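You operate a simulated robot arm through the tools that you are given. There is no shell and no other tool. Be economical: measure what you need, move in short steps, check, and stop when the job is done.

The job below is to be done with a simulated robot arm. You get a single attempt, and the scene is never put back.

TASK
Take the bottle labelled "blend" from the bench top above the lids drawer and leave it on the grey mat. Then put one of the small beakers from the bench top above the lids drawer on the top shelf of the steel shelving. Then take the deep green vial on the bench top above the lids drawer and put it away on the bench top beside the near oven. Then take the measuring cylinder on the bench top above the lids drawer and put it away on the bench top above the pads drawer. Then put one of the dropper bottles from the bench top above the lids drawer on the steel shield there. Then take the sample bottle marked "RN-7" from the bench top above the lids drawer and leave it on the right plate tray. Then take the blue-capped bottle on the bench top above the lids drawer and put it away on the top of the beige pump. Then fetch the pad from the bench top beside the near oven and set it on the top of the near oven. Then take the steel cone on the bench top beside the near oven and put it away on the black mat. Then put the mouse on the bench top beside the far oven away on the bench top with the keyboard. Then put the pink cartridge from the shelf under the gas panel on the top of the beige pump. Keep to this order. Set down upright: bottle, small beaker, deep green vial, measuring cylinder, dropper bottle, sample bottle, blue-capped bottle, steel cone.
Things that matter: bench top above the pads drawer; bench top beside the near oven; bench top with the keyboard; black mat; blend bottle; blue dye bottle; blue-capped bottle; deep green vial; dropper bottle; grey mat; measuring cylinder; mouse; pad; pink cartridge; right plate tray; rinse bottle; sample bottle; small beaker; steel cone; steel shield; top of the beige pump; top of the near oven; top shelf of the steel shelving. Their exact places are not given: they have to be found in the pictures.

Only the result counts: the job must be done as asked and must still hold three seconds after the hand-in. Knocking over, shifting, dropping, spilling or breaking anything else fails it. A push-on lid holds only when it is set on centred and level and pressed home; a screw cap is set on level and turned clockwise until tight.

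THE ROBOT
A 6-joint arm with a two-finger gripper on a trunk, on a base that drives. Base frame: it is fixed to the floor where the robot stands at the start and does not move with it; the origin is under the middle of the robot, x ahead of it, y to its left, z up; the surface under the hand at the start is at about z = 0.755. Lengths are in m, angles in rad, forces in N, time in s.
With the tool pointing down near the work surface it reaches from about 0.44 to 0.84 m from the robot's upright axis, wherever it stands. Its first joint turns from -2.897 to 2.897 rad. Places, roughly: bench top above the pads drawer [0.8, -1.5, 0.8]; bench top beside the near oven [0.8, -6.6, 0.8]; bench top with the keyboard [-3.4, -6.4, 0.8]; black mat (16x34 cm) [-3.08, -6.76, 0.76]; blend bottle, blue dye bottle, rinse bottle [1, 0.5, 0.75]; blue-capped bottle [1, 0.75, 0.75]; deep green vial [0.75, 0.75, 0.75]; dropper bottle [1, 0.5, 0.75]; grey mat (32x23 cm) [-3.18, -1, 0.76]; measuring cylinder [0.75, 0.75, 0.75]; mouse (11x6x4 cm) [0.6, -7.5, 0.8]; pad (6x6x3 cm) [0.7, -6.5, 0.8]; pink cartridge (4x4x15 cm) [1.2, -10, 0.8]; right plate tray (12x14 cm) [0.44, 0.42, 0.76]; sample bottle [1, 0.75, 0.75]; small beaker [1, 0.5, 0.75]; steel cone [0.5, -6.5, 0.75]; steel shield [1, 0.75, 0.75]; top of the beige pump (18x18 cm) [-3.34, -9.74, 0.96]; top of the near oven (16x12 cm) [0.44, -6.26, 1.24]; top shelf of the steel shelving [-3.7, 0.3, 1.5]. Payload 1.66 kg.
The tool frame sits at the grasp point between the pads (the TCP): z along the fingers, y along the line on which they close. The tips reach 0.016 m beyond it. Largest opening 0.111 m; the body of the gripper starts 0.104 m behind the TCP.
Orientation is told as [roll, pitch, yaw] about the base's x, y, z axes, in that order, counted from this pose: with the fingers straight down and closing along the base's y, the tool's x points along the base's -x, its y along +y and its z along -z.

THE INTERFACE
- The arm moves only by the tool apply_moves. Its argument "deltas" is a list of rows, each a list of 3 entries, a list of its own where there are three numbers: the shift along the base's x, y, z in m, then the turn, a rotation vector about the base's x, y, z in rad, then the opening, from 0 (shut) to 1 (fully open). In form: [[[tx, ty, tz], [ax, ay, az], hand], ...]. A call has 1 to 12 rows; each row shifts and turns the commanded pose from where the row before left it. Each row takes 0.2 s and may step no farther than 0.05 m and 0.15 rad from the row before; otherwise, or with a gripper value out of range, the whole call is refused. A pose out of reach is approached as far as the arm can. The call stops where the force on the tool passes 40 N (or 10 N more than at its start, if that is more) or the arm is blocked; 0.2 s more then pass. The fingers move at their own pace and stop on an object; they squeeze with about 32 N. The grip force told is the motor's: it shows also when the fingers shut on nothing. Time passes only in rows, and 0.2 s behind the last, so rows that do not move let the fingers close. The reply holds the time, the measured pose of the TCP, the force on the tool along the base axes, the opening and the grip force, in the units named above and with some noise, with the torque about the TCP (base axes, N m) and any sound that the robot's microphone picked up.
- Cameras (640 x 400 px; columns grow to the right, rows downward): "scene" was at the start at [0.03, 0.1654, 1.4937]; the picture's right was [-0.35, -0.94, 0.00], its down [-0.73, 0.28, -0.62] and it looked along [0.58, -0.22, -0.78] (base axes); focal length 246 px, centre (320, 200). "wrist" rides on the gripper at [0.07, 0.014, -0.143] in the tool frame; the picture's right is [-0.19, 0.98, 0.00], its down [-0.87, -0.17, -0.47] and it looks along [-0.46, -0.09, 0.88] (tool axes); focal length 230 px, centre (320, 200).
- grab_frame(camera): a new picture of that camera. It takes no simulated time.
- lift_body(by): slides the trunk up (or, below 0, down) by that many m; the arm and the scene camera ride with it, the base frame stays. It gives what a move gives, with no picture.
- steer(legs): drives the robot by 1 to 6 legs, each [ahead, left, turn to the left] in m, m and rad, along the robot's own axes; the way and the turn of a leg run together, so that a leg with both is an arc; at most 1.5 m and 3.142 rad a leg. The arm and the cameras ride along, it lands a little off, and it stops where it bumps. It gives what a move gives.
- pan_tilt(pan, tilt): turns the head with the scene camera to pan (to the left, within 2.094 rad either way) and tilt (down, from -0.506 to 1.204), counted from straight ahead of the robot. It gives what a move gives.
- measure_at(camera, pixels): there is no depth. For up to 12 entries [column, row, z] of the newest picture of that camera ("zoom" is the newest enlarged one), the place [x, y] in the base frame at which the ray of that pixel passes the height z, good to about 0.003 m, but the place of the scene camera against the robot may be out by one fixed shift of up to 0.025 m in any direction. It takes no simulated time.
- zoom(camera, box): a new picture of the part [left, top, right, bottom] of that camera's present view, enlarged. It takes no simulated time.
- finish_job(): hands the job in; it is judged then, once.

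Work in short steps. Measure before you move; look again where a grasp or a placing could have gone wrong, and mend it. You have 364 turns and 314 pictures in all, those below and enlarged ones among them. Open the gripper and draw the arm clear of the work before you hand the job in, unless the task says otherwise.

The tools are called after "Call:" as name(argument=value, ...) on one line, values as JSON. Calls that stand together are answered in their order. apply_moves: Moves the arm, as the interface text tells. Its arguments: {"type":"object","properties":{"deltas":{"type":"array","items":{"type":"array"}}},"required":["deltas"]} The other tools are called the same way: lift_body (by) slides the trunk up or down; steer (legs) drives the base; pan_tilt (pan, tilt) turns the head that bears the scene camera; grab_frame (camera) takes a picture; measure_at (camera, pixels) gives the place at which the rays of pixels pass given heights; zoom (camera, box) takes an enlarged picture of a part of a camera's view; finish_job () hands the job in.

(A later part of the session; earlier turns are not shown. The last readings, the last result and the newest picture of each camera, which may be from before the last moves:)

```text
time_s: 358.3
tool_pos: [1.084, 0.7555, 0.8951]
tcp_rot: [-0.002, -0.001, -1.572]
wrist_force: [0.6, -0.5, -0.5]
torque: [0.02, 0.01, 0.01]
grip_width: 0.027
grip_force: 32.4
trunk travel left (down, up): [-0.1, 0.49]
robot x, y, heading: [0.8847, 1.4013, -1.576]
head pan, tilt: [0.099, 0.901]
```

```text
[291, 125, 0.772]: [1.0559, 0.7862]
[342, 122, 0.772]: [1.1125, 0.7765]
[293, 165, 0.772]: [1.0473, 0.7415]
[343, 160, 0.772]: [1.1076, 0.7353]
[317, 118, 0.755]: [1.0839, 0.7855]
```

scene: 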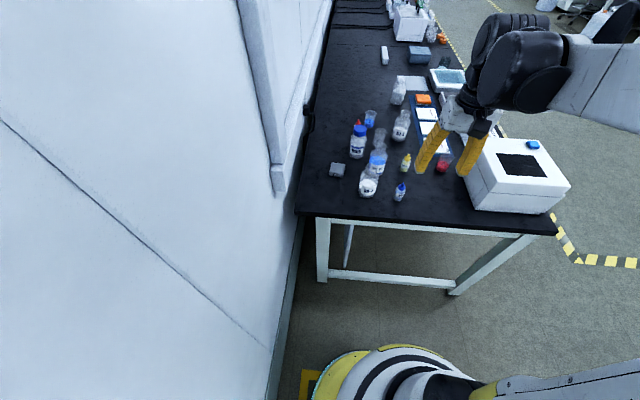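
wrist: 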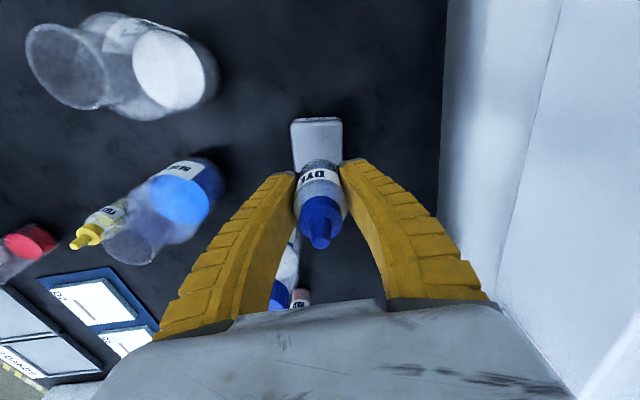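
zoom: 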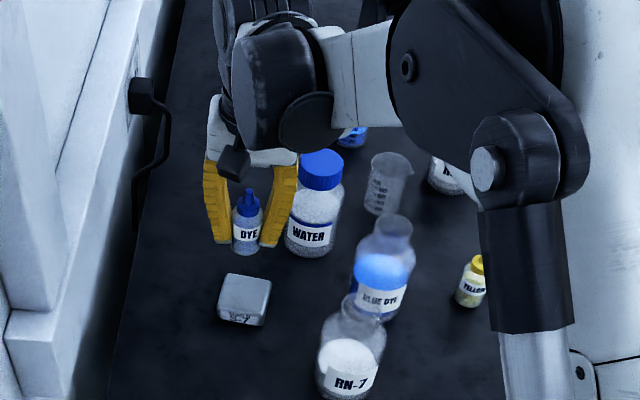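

Aligned. I lower gently until contact.

Call:
apply_moves(deltas=[[[-0.001, 0, -0.04], [0, 0, 0], 0], [[0, 0, -0.03], [0, 0, 0], 0], [[0, 0, -0.008], [0, 0, 0], 0], [[0, 0, -0.003], [0, 0, 0], 0], [[0, 0, -0.002], [0, 0, 0], 0], [[0, 0, -0.002], [0, 0, 0], 0]])

```text
time_s: 359.7
tool_pos: [1.081, 0.7573, 0.8125]
tcp_rot: [-0.001, -0.003, -1.573]
wrist_force: [0.9, -6.1, 22.1]
torque: [0.11, -0.07, -0.04]
grip_width: 0.0295
grip_force: 32.3
trunk travel left (down, up): [-0.1, 0.49]
robot x, y, heading: [0.8868, 1.4048, -1.577]
head pan, tilt: [0.099, 0.901]
```

Contact. I ease 1 mm up, open, and lift straight.

Call:
apply_moves(deltas=[[[0, 0, 0.001], [0, 0, 0], 0], [[0, 0, 0], [0, 0, 0], 0.45], [[0, 0, 0], [0, 0, 0], 0.5], [[0, 0, 0], [0, 0, 0], 0.5], [[0, 0, 0.045], [0, 0, 0], 0.5], [[0, 0, 0.045], [0, 0, 0], 0.5], [[0, 0, 0.045], [0, 0, 0], 0.5], [[0, 0, 0.045], [0, 0, 0], 0.5], [[-0.01, 0.02, 0.04], [0, 0, 0], 0.7]])

Call:
grab_frame(camera="wrist")

Call:
zoom(camera="scene", box=[290, 100, 430, 230])

```text
time_s: 361.7
tool_pos: [1.0718, 0.7771, 1.0329]
tcp_rot: [-0.001, -0.002, -1.572]
wrist_force: [0.1, 0.6, 0.2]
torque: [0.05, -0.02, 0.02]
grip_width: 0.0794
grip_force: 1.1
trunk travel left (down, up): [-0.1, 0.49]
robot x, y, heading: [0.885, 1.4075, -1.569]
head pan, tilt: [0.099, 0.901]
```

```text
219 pictures are left
```

wrist: 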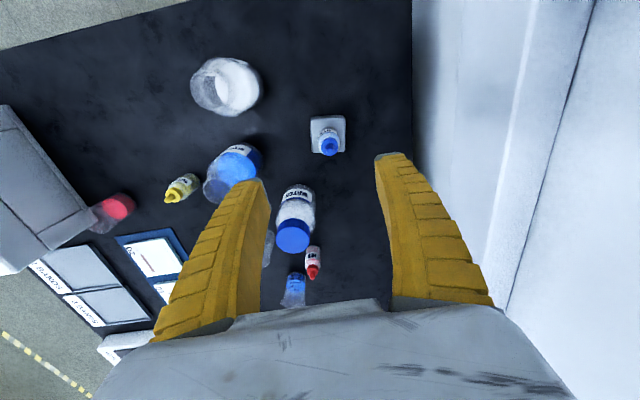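

```text
3.08 times, centred on (360, 165) of scene
```

zoom: 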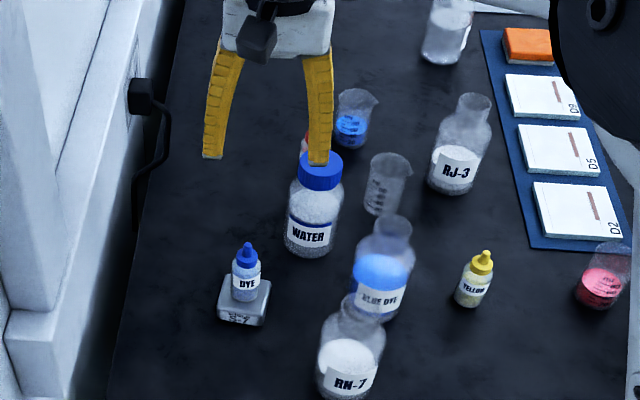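

Dropper stands on the shield. Next RN-7: I move to look at it from above.

Call:
apply_moves(deltas=[[[-0.025, 0.04, 0.01], [0, 0, 0], 1], [[-0.025, 0.04, 0.01], [0, 0, 0], 1], [[-0.025, 0.04, 0.01], [0, 0, 0], 1], [[-0.025, 0.04, 0.01], [0, 0, 0], 1], [[-0.015, 0.04, 0.01], [0, 0, 0], 1], [[0, 0.04, 0], [0, 0, 0], 1]])

Call:
zoom(camera="wrist", box=[220, 120, 420, 280])

```text
time_s: 363.1
tool_pos: [0.9588, 1.0158, 1.0822]
tcp_rot: [-0.001, -0.002, -1.57]
wrist_force: [0.6, -1.1, -0.6]
torque: [-0.01, -0.02, 0.04]
grip_width: 0.1107
grip_force: 0.1
trunk travel left (down, up): [-0.1, 0.49]
robot x, y, heading: [0.8845, 1.4069, -1.567]
head pan, tilt: [0.099, 0.901]
```

```text
2.50 times, centred on (320, 200) of wrist
```

zoom: 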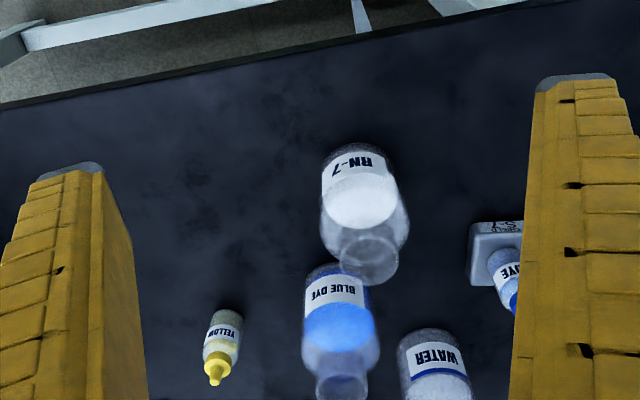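

I measure RN-7's base, rim and widths.

Call:
measure_at(camera="zoom", pixels=[[357, 143, 0.755], [357, 176, 0.755], [321, 180, 0.77], [398, 180, 0.77], [370, 257, 0.89], [370, 257, 0.9], [370, 257, 0.91], [341, 257, 0.9], [399, 257, 0.9], [320, 215, 0.82], [410, 215, 0.82]])

```text
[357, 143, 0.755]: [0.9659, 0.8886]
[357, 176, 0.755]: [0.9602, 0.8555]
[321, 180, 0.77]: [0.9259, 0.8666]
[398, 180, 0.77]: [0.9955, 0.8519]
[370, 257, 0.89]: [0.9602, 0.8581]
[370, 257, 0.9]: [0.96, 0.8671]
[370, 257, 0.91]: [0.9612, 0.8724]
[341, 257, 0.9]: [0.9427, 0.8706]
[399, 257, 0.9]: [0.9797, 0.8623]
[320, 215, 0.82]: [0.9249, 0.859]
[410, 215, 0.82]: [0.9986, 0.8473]
```

RN-7: centre (0.961,0.854), 7.3 cm wide, top 0.89. I go above it and descend partly.

Call:
apply_moves(deltas=[[[0.001, -0.045, 0], [0, 0, 0], 1], [[0.001, -0.045, 0], [0, 0, 0], 1], [[0, -0.045, 0], [0, 0, 0], 1], [[0, -0.027, 0], [0, 0, 0], 1], [[0, 0, -0.045], [0, 0, 0], 1], [[0, 0, -0.045], [0, 0, 0], 1]])

Call:
grab_frame(camera="wrist")

```text
time_s: 364.5
tool_pos: [0.9576, 0.8528, 0.9925]
tcp_rot: [-0.001, -0.001, -1.573]
wrist_force: [-0.1, -0.2, 0.0]
torque: [0.0, -0.02, -0.02]
grip_width: 0.1108
grip_force: 0.1
trunk travel left (down, up): [-0.1, 0.49]
robot x, y, heading: [0.8837, 1.4036, -1.575]
head pan, tilt: [0.099, 0.901]
```

```text
216 pictures are left
```

wrist: 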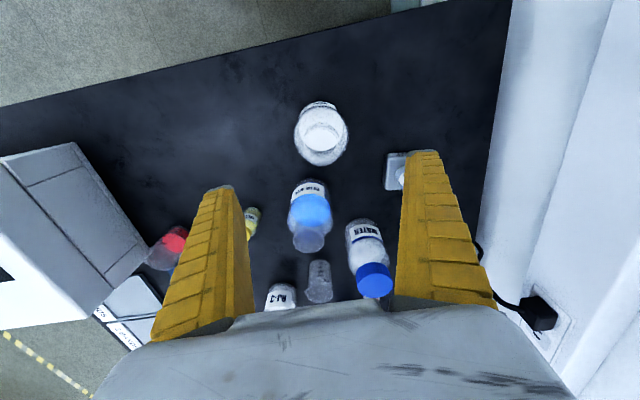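

I verify centring with the rim and the body outline.

Call:
measure_at(camera="wrist", pixels=[[324, 147, 0.89], [295, 135, 0.82], [347, 130, 0.82], [321, 102, 0.755], [386, 170, 0.77]])

```text
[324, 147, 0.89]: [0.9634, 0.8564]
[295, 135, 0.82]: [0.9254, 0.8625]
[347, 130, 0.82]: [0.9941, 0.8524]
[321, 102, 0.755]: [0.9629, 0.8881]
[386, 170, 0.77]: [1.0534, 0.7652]
```

Shift +3 mm, descend to z 0.815, close slowly and lift gently (open bottle with liquid).

Call:
apply_moves(deltas=[[[0.003, 0.001, -0.04], [0, 0, 0], 1], [[0, 0, -0.045], [0, 0, 0], 1], [[0, 0, -0.045], [0, 0, 0], 1], [[0, 0, -0.045], [0, 0, 0], 1], [[0, 0, -0.002], [0, 0, 0], 0.5], [[0, 0, 0], [0, 0, 0], 0.4], [[0, 0, 0], [0, 0, 0], 0.2], [[0, 0, 0], [0, 0, 0], 0.0]])

Call:
apply_moves(deltas=[[[0, 0, 0.01], [0, 0, 0], 0], [[0, 0, 0.02], [0, 0, 0], 0], [[0, 0, 0.03], [0, 0, 0], 0], [[0, 0, 0.03], [0, 0, 0], 0], [[0, 0, 0.03], [0, 0, 0], 0], [[0, 0, 0.03], [0, 0, 0], 0], [[0, 0, 0.03], [0, 0, 0], 0], [[0, 0, 0.03], [0, 0, 0], 0], [[0, 0, 0.03], [0, 0, 0], 0], [[0, 0, 0.02], [0, 0, 0], 0], [[0, 0, 0.01], [0, 0, 0], 0]])

Call:
grab_frame(camera="wrist")

```text
time_s: 366.3
tool_pos: [0.9613, 0.8556, 0.8134]
tcp_rot: [-0.001, -0.002, -1.571]
wrist_force: [0.4, 0.6, 0.6]
torque: [-0.01, 0.04, 0.02]
grip_width: 0.0667
grip_force: 32.1
trunk travel left (down, up): [-0.1, 0.49]
robot x, y, heading: [0.8858, 1.4028, -1.574]
head pan, tilt: [0.099, 0.901]
```

```text
time_s: 368.7
tool_pos: [0.9615, 0.8555, 1.0835]
tcp_rot: [-0.002, -0.001, -1.574]
wrist_force: [0.8, 0.2, -2.0]
torque: [0.0, 0.01, -0.01]
grip_width: 0.0666
grip_force: 32.0
trunk travel left (down, up): [-0.1, 0.49]
robot x, y, heading: [0.8848, 1.4073, -1.572]
head pan, tilt: [0.099, 0.901]
```

```text
215 pictures are left
```

wrist: 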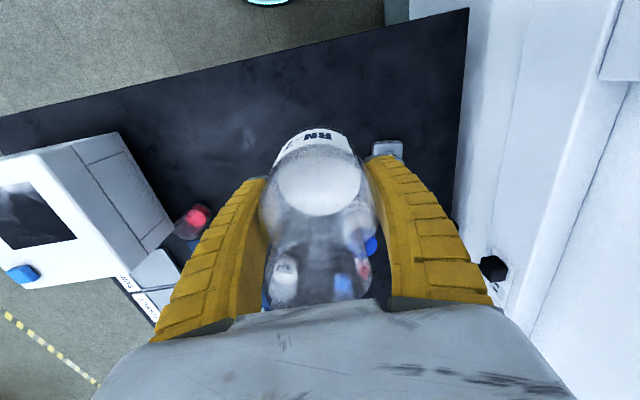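

RN-7 held. I draw it back and drive around to the bench front facing the plate trays.

Call:
apply_moves(deltas=[[[-0.02, 0.03, 0], [0, 0, 0], 0], [[-0.02, 0.03, 0], [0, 0, 0], 0], [[-0.02, 0.03, 0], [0, 0, 0], 0], [[-0.01, 0.02, 0], [0, 0, 0], 0]])

Call:
steer(legs=[[-0.15, 0, 0], [0, -1.45, 0], [0, 0, 1.572], [0, -1.1, 0]])

Call:
pan_tilt(pan=0.0, tilt=0.8)

Call:
grab_frame(camera="scene")

Call:
grab_frame(camera="wrist")

```text
time_s: 369.7
tool_pos: [0.8916, 0.965, 1.0844]
tcp_rot: [-0.002, -0.002, -1.572]
wrist_force: [0.0, 0.3, -3.5]
torque: [0.0, -0.02, 0.0]
grip_width: 0.0665
grip_force: 32.1
trunk travel left (down, up): [-0.1, 0.49]
robot x, y, heading: [0.8849, 1.4055, -1.569]
head pan, tilt: [0.099, 0.901]
```

```text
time_s: 386.8
tool_pos: [-0.1156, 0.4788, 1.0845]
tcp_rot: [-0.001, -0.001, -0.008]
wrist_force: [-0.2, -0.3, -4.1]
torque: [-0.01, -0.04, 0.02]
grip_width: 0.0659
grip_force: 32.2
trunk travel left (down, up): [-0.1, 0.49]
robot x, y, heading: [-0.5545, 0.4783, -0.005]
head pan, tilt: [0.099, 0.901]
```

```text
time_s: 387.5
tool_pos: [-0.1163, 0.4782, 1.0829]
tcp_rot: [-0.002, -0.002, -0.009]
wrist_force: [-0.1, -0.2, -3.2]
torque: [-0.01, 0.01, -0.01]
grip_width: 0.0662
grip_force: 32.1
trunk travel left (down, up): [-0.1, 0.49]
robot x, y, heading: [-0.5555, 0.4711, -0.007]
head pan, tilt: [0.0, 0.799]
```

```text
214 pictures are left
```

scene: 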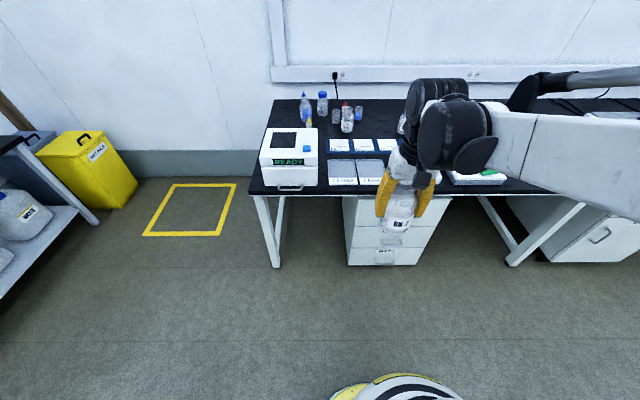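

```text
213 pictures are left
```

wrist: 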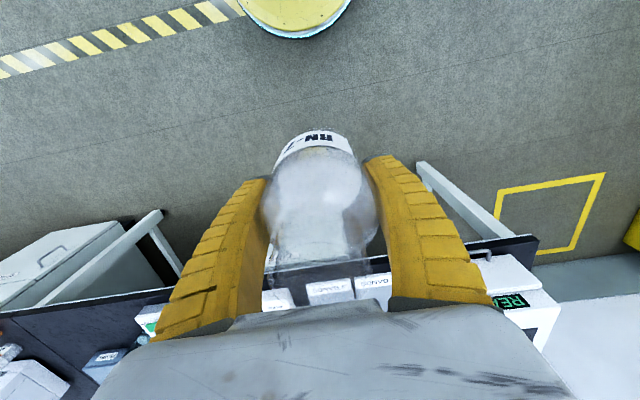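

Liquid still in place. I drive up to the trays (0.45 m ahead).

Call:
steer(legs=[[0.42, -0.03, 0]])

Call:
grab_frame(camera="wrist")

Call:
grab_frame(camera="scene")

```text
time_s: 390.1
tool_pos: [0.3058, 0.4445, 1.0848]
tcp_rot: [-0.001, -0.001, -0.007]
wrist_force: [0.7, 0.1, -2.3]
torque: [0.05, 0.0, 0.01]
grip_width: 0.0661
grip_force: 31.3
trunk travel left (down, up): [-0.1, 0.49]
robot x, y, heading: [-0.1369, 0.4379, -0.008]
head pan, tilt: [0.0, 0.799]
```

```text
212 pictures are left
```

wrist: 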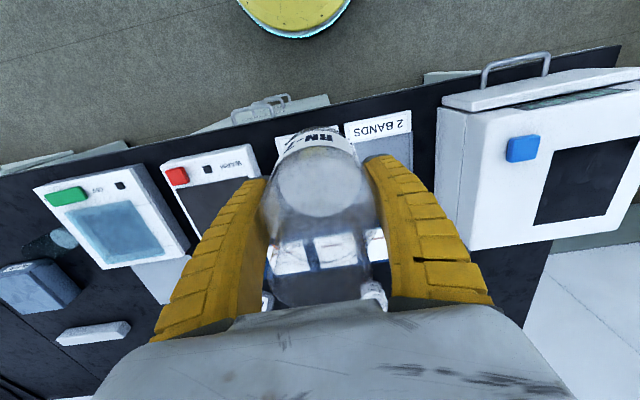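

```text
211 pictures are left
```

scene: 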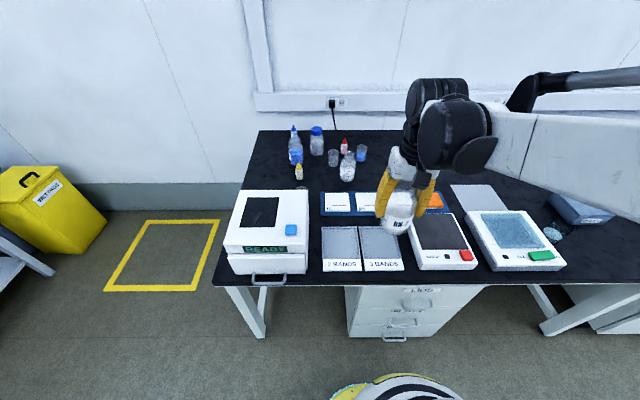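

I enlarge the trays in the scene view for corner measurements.

Call:
zoom(camera="scene", box=[310, 180, 430, 280])

```text
4.00 times, centred on (370, 230) of scene
```

zoom: 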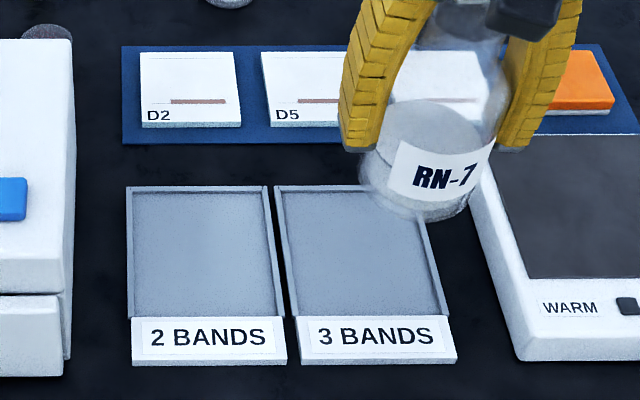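

Call:
measure_at(camera="zoom", pixels=[[275, 188, 0.762], [415, 188, 0.762], [297, 316, 0.762], [450, 316, 0.762], [300, 362, 0.76], [457, 362, 0.76], [365, 250, 0.76], [145, 80, 0.76], [480, 200, 0.76], [525, 358, 0.755]])

Call:
measure_at(camera="wrist", pixels=[[345, 125, 0.76], [410, 112, 0.76], [410, 130, 0.76], [275, 140, 0.76], [160, 165, 0.79], [250, 145, 0.79]])

```text
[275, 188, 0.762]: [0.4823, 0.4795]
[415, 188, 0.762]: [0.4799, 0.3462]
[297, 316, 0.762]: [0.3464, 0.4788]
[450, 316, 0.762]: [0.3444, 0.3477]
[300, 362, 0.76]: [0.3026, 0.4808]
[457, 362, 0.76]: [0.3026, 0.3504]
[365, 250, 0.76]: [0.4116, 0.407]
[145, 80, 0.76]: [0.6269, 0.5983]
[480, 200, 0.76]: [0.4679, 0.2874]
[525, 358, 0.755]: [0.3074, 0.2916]
```

```text
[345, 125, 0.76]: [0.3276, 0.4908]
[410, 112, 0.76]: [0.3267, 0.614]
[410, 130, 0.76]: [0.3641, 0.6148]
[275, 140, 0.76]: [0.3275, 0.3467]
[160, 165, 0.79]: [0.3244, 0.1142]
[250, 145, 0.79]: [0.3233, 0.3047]
```

Right tray centre ≈(0.435,0.412). I carry RN-7 above it and lower.

Call:
apply_moves(deltas=[[[0.033, -0.008, 0], [0, 0, 0], 0], [[0.033, -0.008, 0], [0, 0, 0], 0], [[0.033, -0.008, 0], [0, 0, 0], 0], [[0.03, -0.008, 0], [0, 0, 0], 0], [[0, 0, -0.035], [0, 0, 0], 0], [[0, 0, -0.035], [0, 0, 0], 0], [[0, 0, -0.035], [0, 0, 0], 0], [[0, 0, -0.035], [0, 0, 0], 0], [[0, 0, -0.035], [0, 0, 0], 0], [[0, 0, -0.035], [0, 0, 0], 0]])

Call:
grab_frame(camera="wrist")

Call:
zoom(camera="scene", box=[310, 180, 430, 280])

```text
time_s: 392.3
tool_pos: [0.4353, 0.4122, 0.8749]
tcp_rot: [-0.001, -0.002, -0.008]
wrist_force: [0.5, 0.0, -2.2]
torque: [-0.02, -0.01, -0.01]
grip_width: 0.0662
grip_force: 32.3
trunk travel left (down, up): [-0.1, 0.49]
robot x, y, heading: [-0.1364, 0.4377, -0.006]
head pan, tilt: [0.0, 0.799]
```

```text
209 pictures are left
```

wrist: 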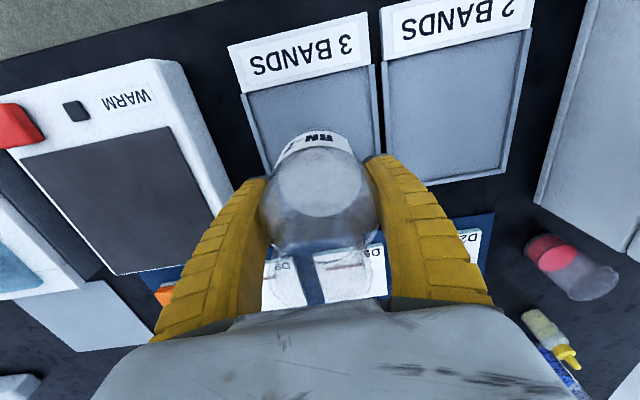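

```text
4.00 times, centred on (370, 230) of scene
```

zoom: 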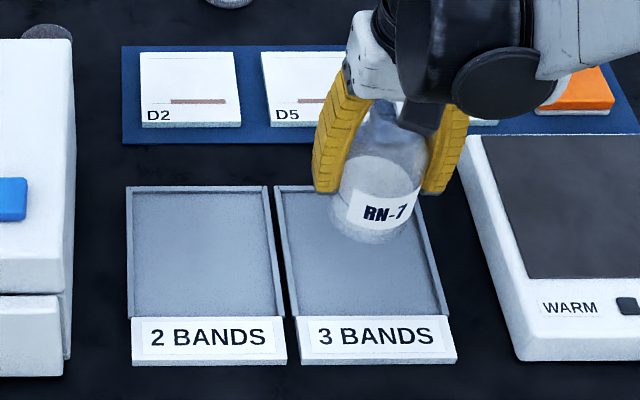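

I check the tray's walls against the bottle axis from the wrist picture.

Call:
measure_at(camera="wrist", pixels=[[242, 97, 0.765], [373, 67, 0.765], [268, 170, 0.765], [381, 140, 0.765], [190, 150, 0.8], [228, 205, 0.8], [380, 180, 0.755]])

```text
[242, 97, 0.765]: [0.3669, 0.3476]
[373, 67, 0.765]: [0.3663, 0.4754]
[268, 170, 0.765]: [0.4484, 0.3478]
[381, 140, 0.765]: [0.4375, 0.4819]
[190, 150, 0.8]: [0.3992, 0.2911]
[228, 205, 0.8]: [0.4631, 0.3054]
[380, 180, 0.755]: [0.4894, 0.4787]
```

Centred. Lower to contact.

Call:
apply_moves(deltas=[[[0, 0, -0.03], [0, 0, 0], 0], [[0, 0, -0.018], [0, 0, 0], 0], [[0, 0, -0.004], [0, 0, 0], 0], [[0, 0, -0.002], [0, 0, 0], 0], [[0, 0, -0.002], [0, 0, 0], 0]])

```text
time_s: 393.5
tool_pos: [0.4343, 0.4127, 0.8194]
tcp_rot: [-0.003, -0.004, -0.005]
wrist_force: [4.9, -0.5, 22.0]
torque: [-0.03, -0.05, 0.17]
grip_width: 0.0666
grip_force: 31.5
trunk travel left (down, up): [-0.1, 0.49]
robot x, y, heading: [-0.1332, 0.4374, -0.005]
head pan, tilt: [0.0, 0.799]
```

Contact at 0.819. I ease up 1 mm, open fully and lift straight.

Call:
apply_moves(deltas=[[[0, 0, 0.001], [0, 0, 0], 0], [[0, 0, 0], [0, 0, 0], 0.8], [[0, 0, 0], [0, 0, 0], 0.85], [[0, 0, 0], [0, 0, 0], 0.85], [[0, 0, 0.03], [0, 0, 0], 0.85], [[0, 0, 0.045], [0, 0, 0], 0.85], [[0, 0, 0.045], [0, 0, 0], 0.85], [[0, 0, 0.045], [0, 0, 0], 0.85], [[0, 0, 0.045], [0, 0, 0], 0.85], [[0, 0, 0.045], [0, 0, 0], 0.85], [[-0.045, 0, 0], [0, 0, 0], 0.85], [[-0.045, 0, 0], [0, 0, 0], 0.85]])

Call:
grab_frame(camera="wrist")

```text
time_s: 396.1
tool_pos: [0.3448, 0.4124, 1.0748]
tcp_rot: [-0.002, -0.004, -0.007]
wrist_force: [-0.1, -0.1, 0.3]
torque: [0.0, -0.02, 0.0]
grip_width: 0.0951
grip_force: 0.1
trunk travel left (down, up): [-0.1, 0.49]
robot x, y, heading: [-0.1341, 0.4398, -0.01]
head pan, tilt: [0.0, 0.799]
```

```text
207 pictures are left
```

wrist: 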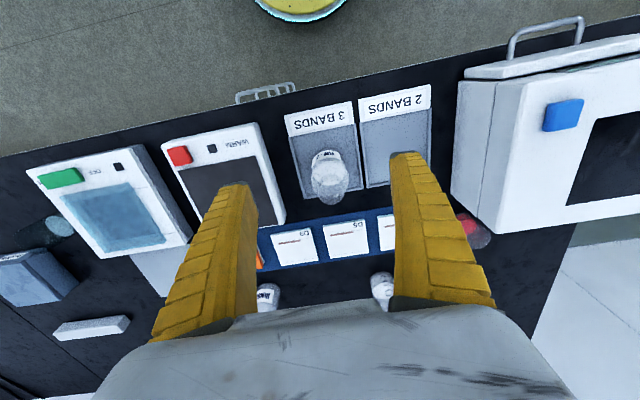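

RN-7 stands in the right tray. I return to the bench's left end for the blue-capped bottle.

Call:
steer(legs=[[-0.42, 0, 0], [0, 1.12, 0], [0, 0, -1.565], [0, 1.42, 0], [0.17, 0, 0]])

Call:
grab_frame(camera="wrist")

```text
time_s: 415.5
tool_pos: [0.8564, 0.8696, 1.0743]
tcp_rot: [-0.002, 0.0, -1.593]
wrist_force: [-0.4, -0.6, -0.2]
torque: [0.03, 0.02, 0.01]
grip_width: 0.0949
grip_force: 1.4
trunk travel left (down, up): [-0.1, 0.49]
robot x, y, heading: [0.8919, 1.3539, -1.593]
head pan, tilt: [0.0, 0.799]
```

```text
206 pictures are left
```

wrist: 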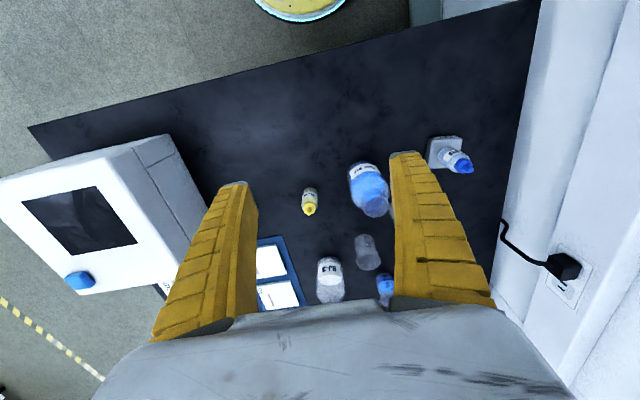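

I shift the hand to (1.0,0.81) to view the blue-capped bottle.

Call:
apply_moves(deltas=[[[0.045, -0.015, 0.01], [0, 0, 0.02], 1], [[0.045, -0.015, 0.01], [0, 0, 0], 1], [[0.045, -0.015, 0.01], [0, 0, 0], 1], [[0.01, -0.01, 0.0], [0, 0, 0], 1]])

Call:
zoom(camera="wrist", box=[240, 120, 440, 280])

```text
time_s: 416.5
tool_pos: [1.0037, 0.8147, 1.1047]
tcp_rot: [-0.003, -0.001, -1.575]
wrist_force: [-0.9, -0.5, 0.3]
torque: [0.01, 0.05, 0.04]
grip_width: 0.111
grip_force: 0.0
trunk travel left (down, up): [-0.1, 0.49]
robot x, y, heading: [0.8879, 1.3506, -1.591]
head pan, tilt: [0.0, 0.799]
```

```text
2.50 times, centred on (340, 200) of wrist
```

zoom: 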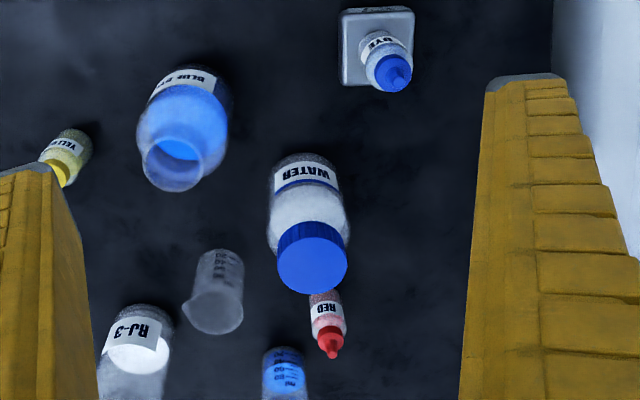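

I measure its base, cap and neighbours.

Call:
measure_at(camera="zoom", pixels=[[302, 153, 0.755], [303, 183, 0.755], [268, 195, 0.78], [342, 190, 0.78], [312, 258, 0.89], [312, 258, 0.905], [312, 258, 0.92], [278, 258, 0.905], [347, 258, 0.905], [325, 310, 0.755], [185, 90, 0.755], [225, 265, 0.755]])

```text
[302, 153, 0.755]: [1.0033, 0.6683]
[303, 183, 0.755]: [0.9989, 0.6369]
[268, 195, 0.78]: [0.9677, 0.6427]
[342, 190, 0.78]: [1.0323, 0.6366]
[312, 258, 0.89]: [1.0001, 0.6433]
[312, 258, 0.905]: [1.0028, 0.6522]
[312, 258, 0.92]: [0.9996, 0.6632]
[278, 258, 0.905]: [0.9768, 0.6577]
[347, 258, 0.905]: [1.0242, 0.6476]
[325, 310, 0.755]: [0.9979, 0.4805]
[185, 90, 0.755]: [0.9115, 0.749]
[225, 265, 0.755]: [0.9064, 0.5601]
```

Centre (1.0,0.634), top ~0.885. I go above it and descend partly.

Call:
apply_moves(deltas=[[[-0.003, -0.045, 0], [0, 0, 0], 1], [[0, -0.045, 0], [0, 0, 0], 1], [[0, -0.045, 0], [0, 0, 0], 1], [[0, -0.045, 0], [0, 0, 0], 1], [[0, 0, -0.045], [0, 0, 0], 1], [[0, 0, -0.045], [0, 0, 0], 1], [[0, 0, -0.025], [0, 0, 0], 1]])

Call:
grab_frame(camera="wrist")

```text
time_s: 418.1
tool_pos: [0.9989, 0.634, 0.9879]
tcp_rot: [0.0, -0.001, -1.574]
wrist_force: [-0.5, 0.0, -0.3]
torque: [0.01, -0.03, -0.02]
grip_width: 0.1107
grip_force: 0.1
trunk travel left (down, up): [-0.1, 0.49]
robot x, y, heading: [0.8915, 1.35, -1.593]
head pan, tilt: [0.0, 0.799]
```

```text
204 pictures are left
```

wrist: 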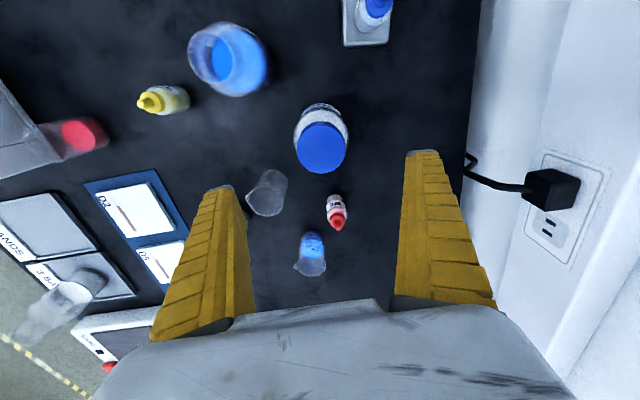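

I verify the cap's centre, then finish the grasp.

Call:
measure_at(camera="wrist", pixels=[[321, 147, 0.885], [294, 128, 0.8], [347, 122, 0.8], [321, 103, 0.755]])

```text
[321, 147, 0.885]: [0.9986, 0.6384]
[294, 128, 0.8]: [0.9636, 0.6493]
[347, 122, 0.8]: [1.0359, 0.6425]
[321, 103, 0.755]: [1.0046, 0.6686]
```

Call:
apply_moves(deltas=[[[0.001, 0.0, -0.045], [0, 0, 0], 1], [[0, 0, -0.045], [0, 0, 0], 1], [[0, 0, -0.045], [0, 0, 0], 1], [[0, 0, -0.04], [0, 0, 0], 1], [[0, 0, 0], [0, 0, 0], 0.5], [[0, 0, 0], [0, 0, 0], 0.3], [[0, 0, 0], [0, 0, 0], 0.0], [[0, 0, 0], [0, 0, 0], 0.0]])

Call:
apply_moves(deltas=[[[0, 0, 0.015], [0, 0, 0], 0], [[0, 0, 0.03], [0, 0, 0], 0], [[0, 0, 0.045], [0, 0, 0], 0], [[0, 0, 0.045], [0, 0, 0], 0], [[0, 0, 0.045], [0, 0, 0], 0], [[0, 0, 0.045], [0, 0, 0], 0], [[0, 0, 0.045], [0, 0, 0], 0], [[-0.01, 0.04, 0.02], [0, 0, 0], 0], [[-0.02, 0.04, 0], [0, 0, 0], 0], [[-0.02, 0.04, 0], [0, 0, 0], 0], [[-0.02, 0.04, 0], [0, 0, 0], 0], [[-0.02, 0.04, 0], [0, 0, 0], 0]])

Call:
grab_frame(camera="wrist")

```text
time_s: 419.9
tool_pos: [0.9992, 0.6345, 0.8141]
tcp_rot: [-0.002, -0.001, -1.574]
wrist_force: [0.7, -0.4, 0.2]
torque: [-0.02, 0.0, 0.0]
grip_width: 0.0673
grip_force: 31.9
trunk travel left (down, up): [-0.1, 0.49]
robot x, y, heading: [0.8876, 1.3525, -1.596]
head pan, tilt: [0.0, 0.799]
```

```text
time_s: 422.5
tool_pos: [0.908, 0.836, 1.1059]
tcp_rot: [-0.002, 0.0, -1.574]
wrist_force: [1.0, 0.2, -3.7]
torque: [0.03, 0.04, 0.0]
grip_width: 0.0676
grip_force: 32.5
trunk travel left (down, up): [-0.1, 0.49]
robot x, y, heading: [0.8879, 1.3474, -1.6]
head pan, tilt: [0.0, 0.799]
```

```text
203 pictures are left
```

wrist: 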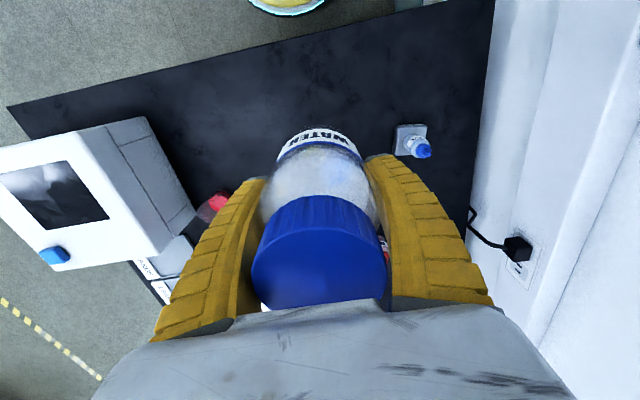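

Held. I drive back around and down the aisle facing along it.

Call:
steer(legs=[[-0.25, 0, 0.03], [0, -1.0, 0], [0, -0.95, 0], [1.5, 0, 0], [1.5, 0, 0], [1.0, 0, 0]])

Call:
pan_tilt(pan=0.0, tilt=0.35)

Call:
grab_frame(camera="scene")

```text
time_s: 452.7
tool_pos: [-1.1434, -2.8659, 1.1055]
tcp_rot: [-0.002, 0.0, -1.563]
wrist_force: [-0.2, -0.7, -4.5]
torque: [0.0, -0.01, -0.04]
grip_width: 0.0676
grip_force: 32.0
trunk travel left (down, up): [-0.1, 0.49]
robot x, y, heading: [-1.1681, -2.3497, -1.581]
head pan, tilt: [0.0, 0.799]
```

```text
time_s: 453.6
tool_pos: [-1.1431, -2.8657, 1.106]
tcp_rot: [-0.002, -0.002, -1.563]
wrist_force: [0.2, -0.1, -3.3]
torque: [-0.06, 0.03, 0.01]
grip_width: 0.0675
grip_force: 32.6
trunk travel left (down, up): [-0.1, 0.49]
robot x, y, heading: [-1.1724, -2.3507, -1.584]
head pan, tilt: [0.0, 0.351]
```

```text
202 pictures are left
```

scene: 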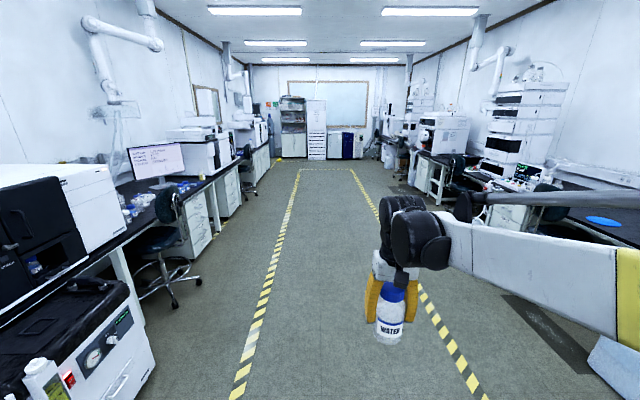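

Aisle is clear; continue ahead to y≈-9.

Call:
steer(legs=[[1.5, 0, 0.0], [1.5, 0, 0], [1.5, 0, 0], [1.5, 0, 0], [0.6, 0, 0]])

Call:
pan_tilt(pan=-0.9, tilt=0.4)

Call:
grab_frame(camera="scene")

```text
time_s: 485.0
tool_pos: [-1.1278, -9.4373, 1.1049]
tcp_rot: [-0.002, -0.001, -1.546]
wrist_force: [-0.3, -0.6, -4.2]
torque: [0.02, 0.02, -0.02]
grip_width: 0.0672
grip_force: 32.0
trunk travel left (down, up): [-0.1, 0.49]
robot x, y, heading: [-1.161, -8.9212, -1.57]
head pan, tilt: [0.0, 0.351]
```

```text
time_s: 486.2
tool_pos: [-1.1276, -9.4367, 1.1061]
tcp_rot: [-0.001, -0.002, -1.545]
wrist_force: [0.5, -0.9, -4.2]
torque: [-0.02, 0.0, 0.0]
grip_width: 0.0673
grip_force: 32.4
trunk travel left (down, up): [-0.1, 0.49]
robot x, y, heading: [-1.1596, -8.9231, -1.569]
head pan, tilt: [-0.901, 0.4]
```

```text
201 pictures are left
```

scene: 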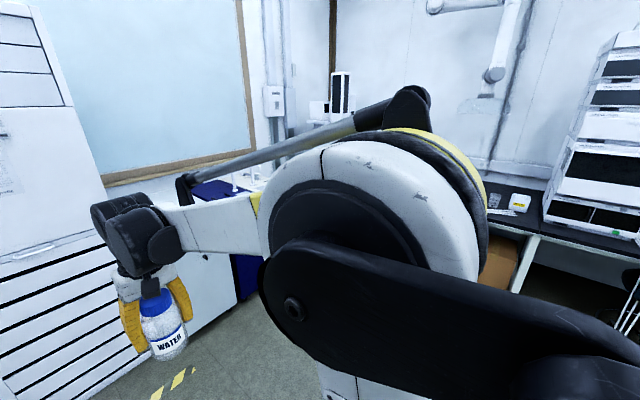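

I turn to face the -x row and look.

Call:
steer(legs=[[0, 0, -1.57]])

Call:
pan_tilt(pan=0.45, tilt=0.35)

Call:
grab_frame(camera="scene")

```text
time_s: 490.3
tool_pos: [-1.6724, -8.9767, 1.1062]
tcp_rot: [-0.001, -0.004, -3.08]
wrist_force: [0.3, 0.5, -3.6]
torque: [-0.03, -0.03, -0.03]
grip_width: 0.0675
grip_force: 32.1
trunk travel left (down, up): [-0.1, 0.49]
robot x, y, heading: [-1.1589, -8.9216, -3.096]
head pan, tilt: [-0.901, 0.4]
```

```text
time_s: 491.8
tool_pos: [-1.6727, -8.9751, 1.106]
tcp_rot: [-0.002, -0.002, -3.078]
wrist_force: [0.7, 0.5, -3.3]
torque: [0.03, 0.02, 0.03]
grip_width: 0.0674
grip_force: 31.7
trunk travel left (down, up): [-0.1, 0.49]
robot x, y, heading: [-1.1611, -8.9206, -3.107]
head pan, tilt: [0.45, 0.351]
```

```text
200 pictures are left
```

scene: 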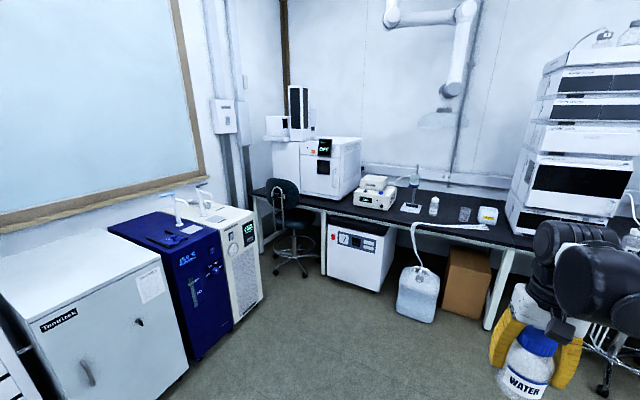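

I measure candidates for the beige pump.

Call:
measure_at(camera="scene", pixels=[[375, 180, 0.9], [375, 180, 0.96], [330, 140, 0.96], [330, 160, 0.96], [240, 215, 0.96], [375, 205, 0.755], [320, 196, 0.755], [185, 235, 0.96]])

Call:
zoom(camera="scene", box=[250, 70, 540, 260])

```text
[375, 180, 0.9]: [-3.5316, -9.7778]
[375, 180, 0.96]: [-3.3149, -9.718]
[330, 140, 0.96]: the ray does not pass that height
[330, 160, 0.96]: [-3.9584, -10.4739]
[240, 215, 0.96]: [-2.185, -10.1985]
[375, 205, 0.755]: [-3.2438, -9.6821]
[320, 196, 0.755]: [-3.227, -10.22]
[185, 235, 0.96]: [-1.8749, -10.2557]
```

```text
2.11 times, centred on (395, 165) of scene
```

zoom: 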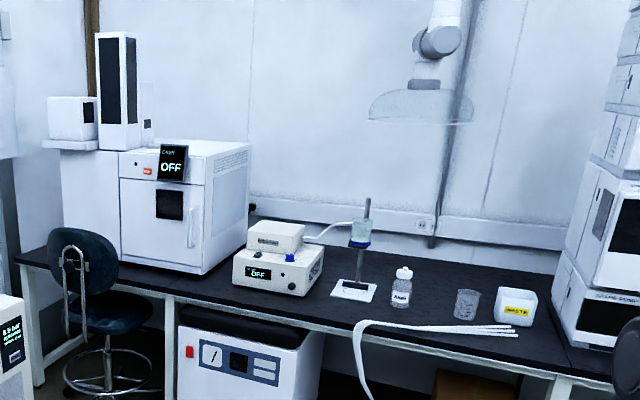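

The ivory two-tier unit is the beige pump. I approach to x≈-2.1, y≈-9.7 and look.

Call:
steer(legs=[[0, 0.8, -0.035], [0.9, 0, 0]])

Call:
pan_tilt(pan=0.1, tilt=0.6)

Call:
grab_frame(camera="scene")

Call:
grab_frame(camera="wrist")

```text
time_s: 500.4
tool_pos: [-2.5589, -9.7593, 1.1055]
tcp_rot: [-0.002, 0.0, -3.117]
wrist_force: [-0.3, 0.0, -4.5]
torque: [-0.01, 0.01, -0.01]
grip_width: 0.0676
grip_force: 31.8
trunk travel left (down, up): [-0.1, 0.49]
robot x, y, heading: [-2.0471, -9.7251, -3.138]
head pan, tilt: [0.45, 0.351]
```

```text
time_s: 501.3
tool_pos: [-2.5581, -9.7588, 1.1051]
tcp_rot: [-0.001, -0.002, -3.118]
wrist_force: [0.3, -0.4, -3.8]
torque: [-0.01, -0.01, 0.01]
grip_width: 0.0675
grip_force: 32.3
trunk travel left (down, up): [-0.1, 0.49]
robot x, y, heading: [-2.0427, -9.7228, -3.141]
head pan, tilt: [0.099, 0.6]
```

```text
198 pictures are left
```

scene: 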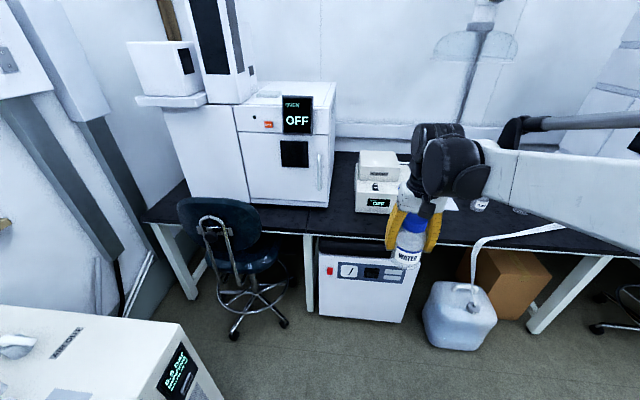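

```text
197 pictures are left
```

wrist: 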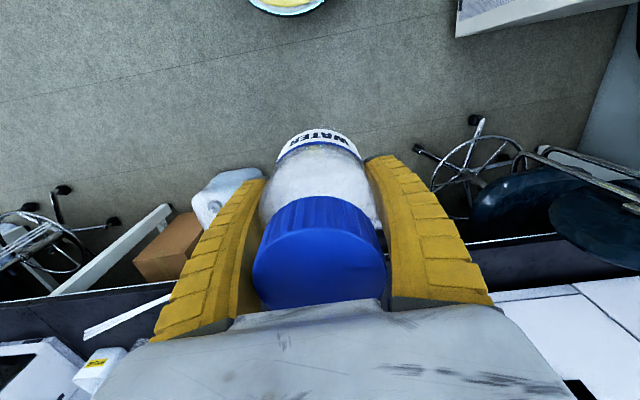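

I measure the bench edge, carboy and stool on the floor and the pump's top.

Call:
measure_at(camera="scene", pixels=[[430, 345, 0.0], [425, 320, 0.1], [490, 350, 0.0], [322, 316, 0.0], [405, 322, 0.0], [283, 323, 0.0], [330, 236, 0.755], [380, 240, 0.755], [358, 152, 0.96], [397, 152, 0.96], [401, 168, 0.96], [361, 168, 0.96]])

Call:
zoom(camera="scene", box=[310, 120, 470, 250])

```text
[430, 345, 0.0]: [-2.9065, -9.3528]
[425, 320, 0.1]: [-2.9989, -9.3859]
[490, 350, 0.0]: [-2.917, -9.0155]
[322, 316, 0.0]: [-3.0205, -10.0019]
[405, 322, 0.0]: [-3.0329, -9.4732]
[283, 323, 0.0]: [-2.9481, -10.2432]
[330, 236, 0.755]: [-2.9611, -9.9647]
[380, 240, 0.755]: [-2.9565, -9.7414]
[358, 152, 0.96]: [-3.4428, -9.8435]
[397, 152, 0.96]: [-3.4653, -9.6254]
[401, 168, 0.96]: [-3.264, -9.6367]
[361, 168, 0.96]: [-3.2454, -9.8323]
```

```text
3.08 times, centred on (390, 185) of scene
```

zoom: 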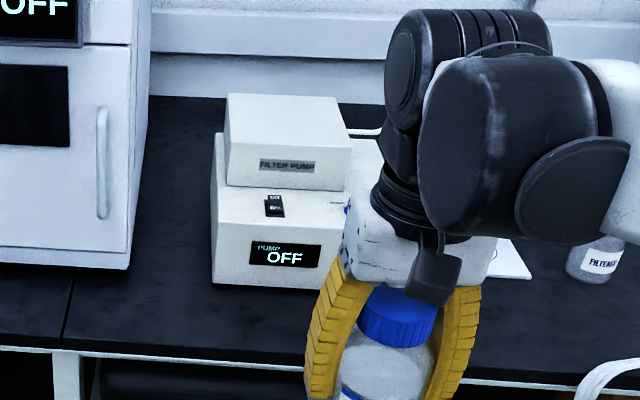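

Upper block top is centred at about (-3.335,-9.74). I'll place the bottle on its right part, (-3.34,-9.70), leaving room. Drive up.

Call:
steer(legs=[[0.6, 0, 0]])

Call:
grab_frame(camera="wrist")

Call:
pan_tilt(pan=0.1, tilt=0.8)

Call:
grab_frame(camera="scene")

```text
time_s: 504.7
tool_pos: [-3.1612, -9.77, 1.1056]
tcp_rot: [-0.003, -0.002, -3.106]
wrist_force: [-1.2, 0.5, -4.2]
torque: [0.02, -0.02, 0.02]
grip_width: 0.0674
grip_force: 32.2
trunk travel left (down, up): [-0.1, 0.49]
robot x, y, heading: [-2.6505, -9.7327, -3.129]
head pan, tilt: [0.099, 0.6]
```

```text
195 pictures are left
```

wrist: 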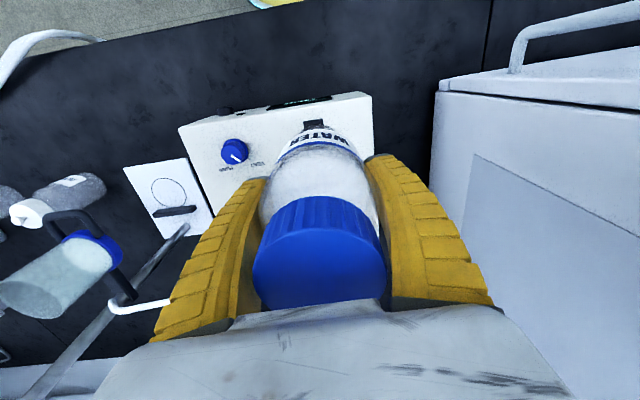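

```text
time_s: 505.4
tool_pos: [-3.161, -9.7718, 1.1066]
tcp_rot: [-0.003, -0.002, -3.107]
wrist_force: [-0.2, 0.3, -3.5]
torque: [0.02, 0.03, 0.01]
grip_width: 0.0675
grip_force: 31.7
trunk travel left (down, up): [-0.1, 0.49]
robot x, y, heading: [-2.6505, -9.7299, -3.124]
head pan, tilt: [0.099, 0.799]
```

```text
194 pictures are left
```

scene: 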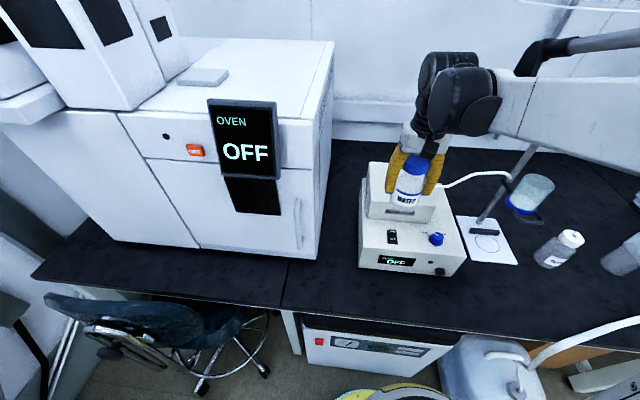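

I measure the ring stand nearby and the visible upper-block edges.

Call:
measure_at(camera="scene", pixels=[[485, 222, 0.765], [520, 170, 0.95], [505, 185, 0.9], [370, 163, 0.96], [436, 205, 0.96], [368, 205, 0.96], [445, 170, 0.96], [512, 200, 0.95]])

Call:
zoom(camera="scene", box=[340, 130, 480, 290])

```text
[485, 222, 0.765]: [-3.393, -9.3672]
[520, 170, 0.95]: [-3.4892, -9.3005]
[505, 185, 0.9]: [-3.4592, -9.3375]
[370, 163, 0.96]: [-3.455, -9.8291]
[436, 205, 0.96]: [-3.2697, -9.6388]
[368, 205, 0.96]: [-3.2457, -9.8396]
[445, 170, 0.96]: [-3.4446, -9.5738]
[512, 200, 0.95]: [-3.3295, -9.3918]
```

```text
2.50 times, centred on (410, 210) of scene
```

zoom: 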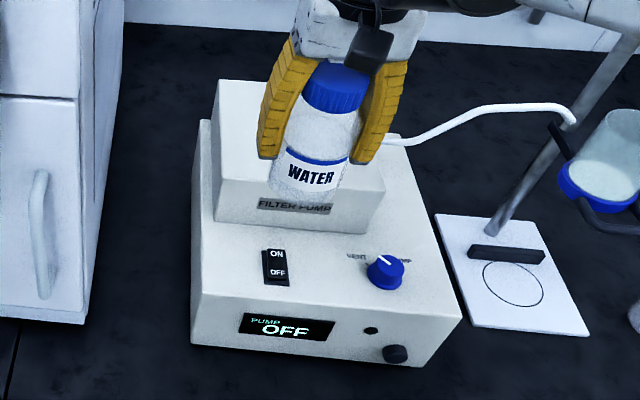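

I measure the block's top corners in this enlargement.

Call:
measure_at(camera="zoom", pixels=[[213, 175, 0.96], [384, 186, 0.96], [221, 81, 0.96], [392, 140, 0.94], [570, 120, 0.95], [575, 130, 1.0]])

```text
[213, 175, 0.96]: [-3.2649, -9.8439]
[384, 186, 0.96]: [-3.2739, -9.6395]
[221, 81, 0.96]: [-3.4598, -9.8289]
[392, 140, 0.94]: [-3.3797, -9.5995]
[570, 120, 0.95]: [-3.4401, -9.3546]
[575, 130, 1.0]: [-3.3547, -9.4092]
```

Top spans x -3.44…-3.245, y -9.845…-9.647. I move to (-3.34,-9.705) and lower.

Call:
apply_moves(deltas=[[[-0.036, 0.013, 0], [0, 0, -0.03], 0], [[-0.036, 0.013, 0], [0, 0, 0], 0], [[-0.036, 0.013, 0], [0, 0, 0], 0], [[-0.036, 0.013, 0], [0, 0, 0], 0], [[-0.035, 0.013, 0], [0, 0, 0], 0], [[0, 0, -0.03], [0, 0, 0], 0], [[0, 0, -0.03], [0, 0, 0], 0]])

Call:
zoom(camera="scene", box=[340, 110, 480, 270])

Call:
grab_frame(camera="wrist")

```text
time_s: 507.0
tool_pos: [-3.3391, -9.7045, 1.0467]
tcp_rot: [-0.001, -0.002, -3.137]
wrist_force: [0.6, 0.2, -3.1]
torque: [0.02, 0.03, -0.01]
grip_width: 0.0674
grip_force: 31.9
trunk travel left (down, up): [-0.1, 0.49]
robot x, y, heading: [-2.6477, -9.7317, -3.127]
head pan, tilt: [0.099, 0.799]
```

```text
2.50 times, centred on (410, 190) of scene
```

zoom: 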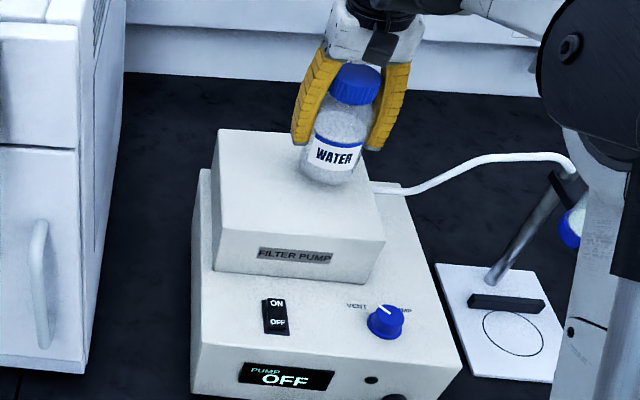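

```text
191 pictures are left
```

wrist: 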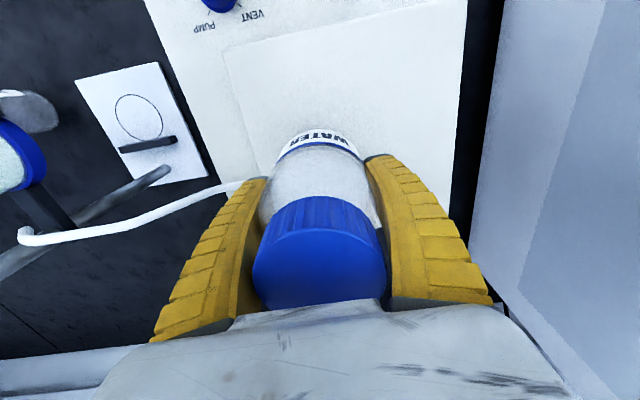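

I check the block's edge from the wrist.

Call:
measure_at(camera="wrist", pixels=[[223, 53, 0.96], [248, 150, 0.96], [258, 180, 0.96], [462, 5, 0.96], [448, 200, 0.96]])

```text
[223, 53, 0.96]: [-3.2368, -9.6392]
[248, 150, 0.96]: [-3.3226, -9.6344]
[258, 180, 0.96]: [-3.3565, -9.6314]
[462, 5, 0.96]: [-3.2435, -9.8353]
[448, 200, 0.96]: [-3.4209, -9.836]
```

Good margins. Lower to contact.

Call:
apply_moves(deltas=[[[0, 0, -0.016], [0, 0, 0], 0], [[0, 0, -0.005], [0, 0, 0], 0], [[0, 0, -0.003], [0, 0, 0], 0], [[0, 0, -0.002], [0, 0, 0], 0], [[0, 0, -0.002], [0, 0, 0], 0]])

```text
time_s: 508.2
tool_pos: [-3.3373, -9.7044, 1.0186]
tcp_rot: [-0.004, -0.001, -3.136]
wrist_force: [-5.2, 1.2, 21.9]
torque: [0.1, -0.06, -0.04]
grip_width: 0.0677
grip_force: 32.0
trunk travel left (down, up): [-0.1, 0.49]
robot x, y, heading: [-2.6466, -9.7322, -3.133]
head pan, tilt: [0.099, 0.799]
```

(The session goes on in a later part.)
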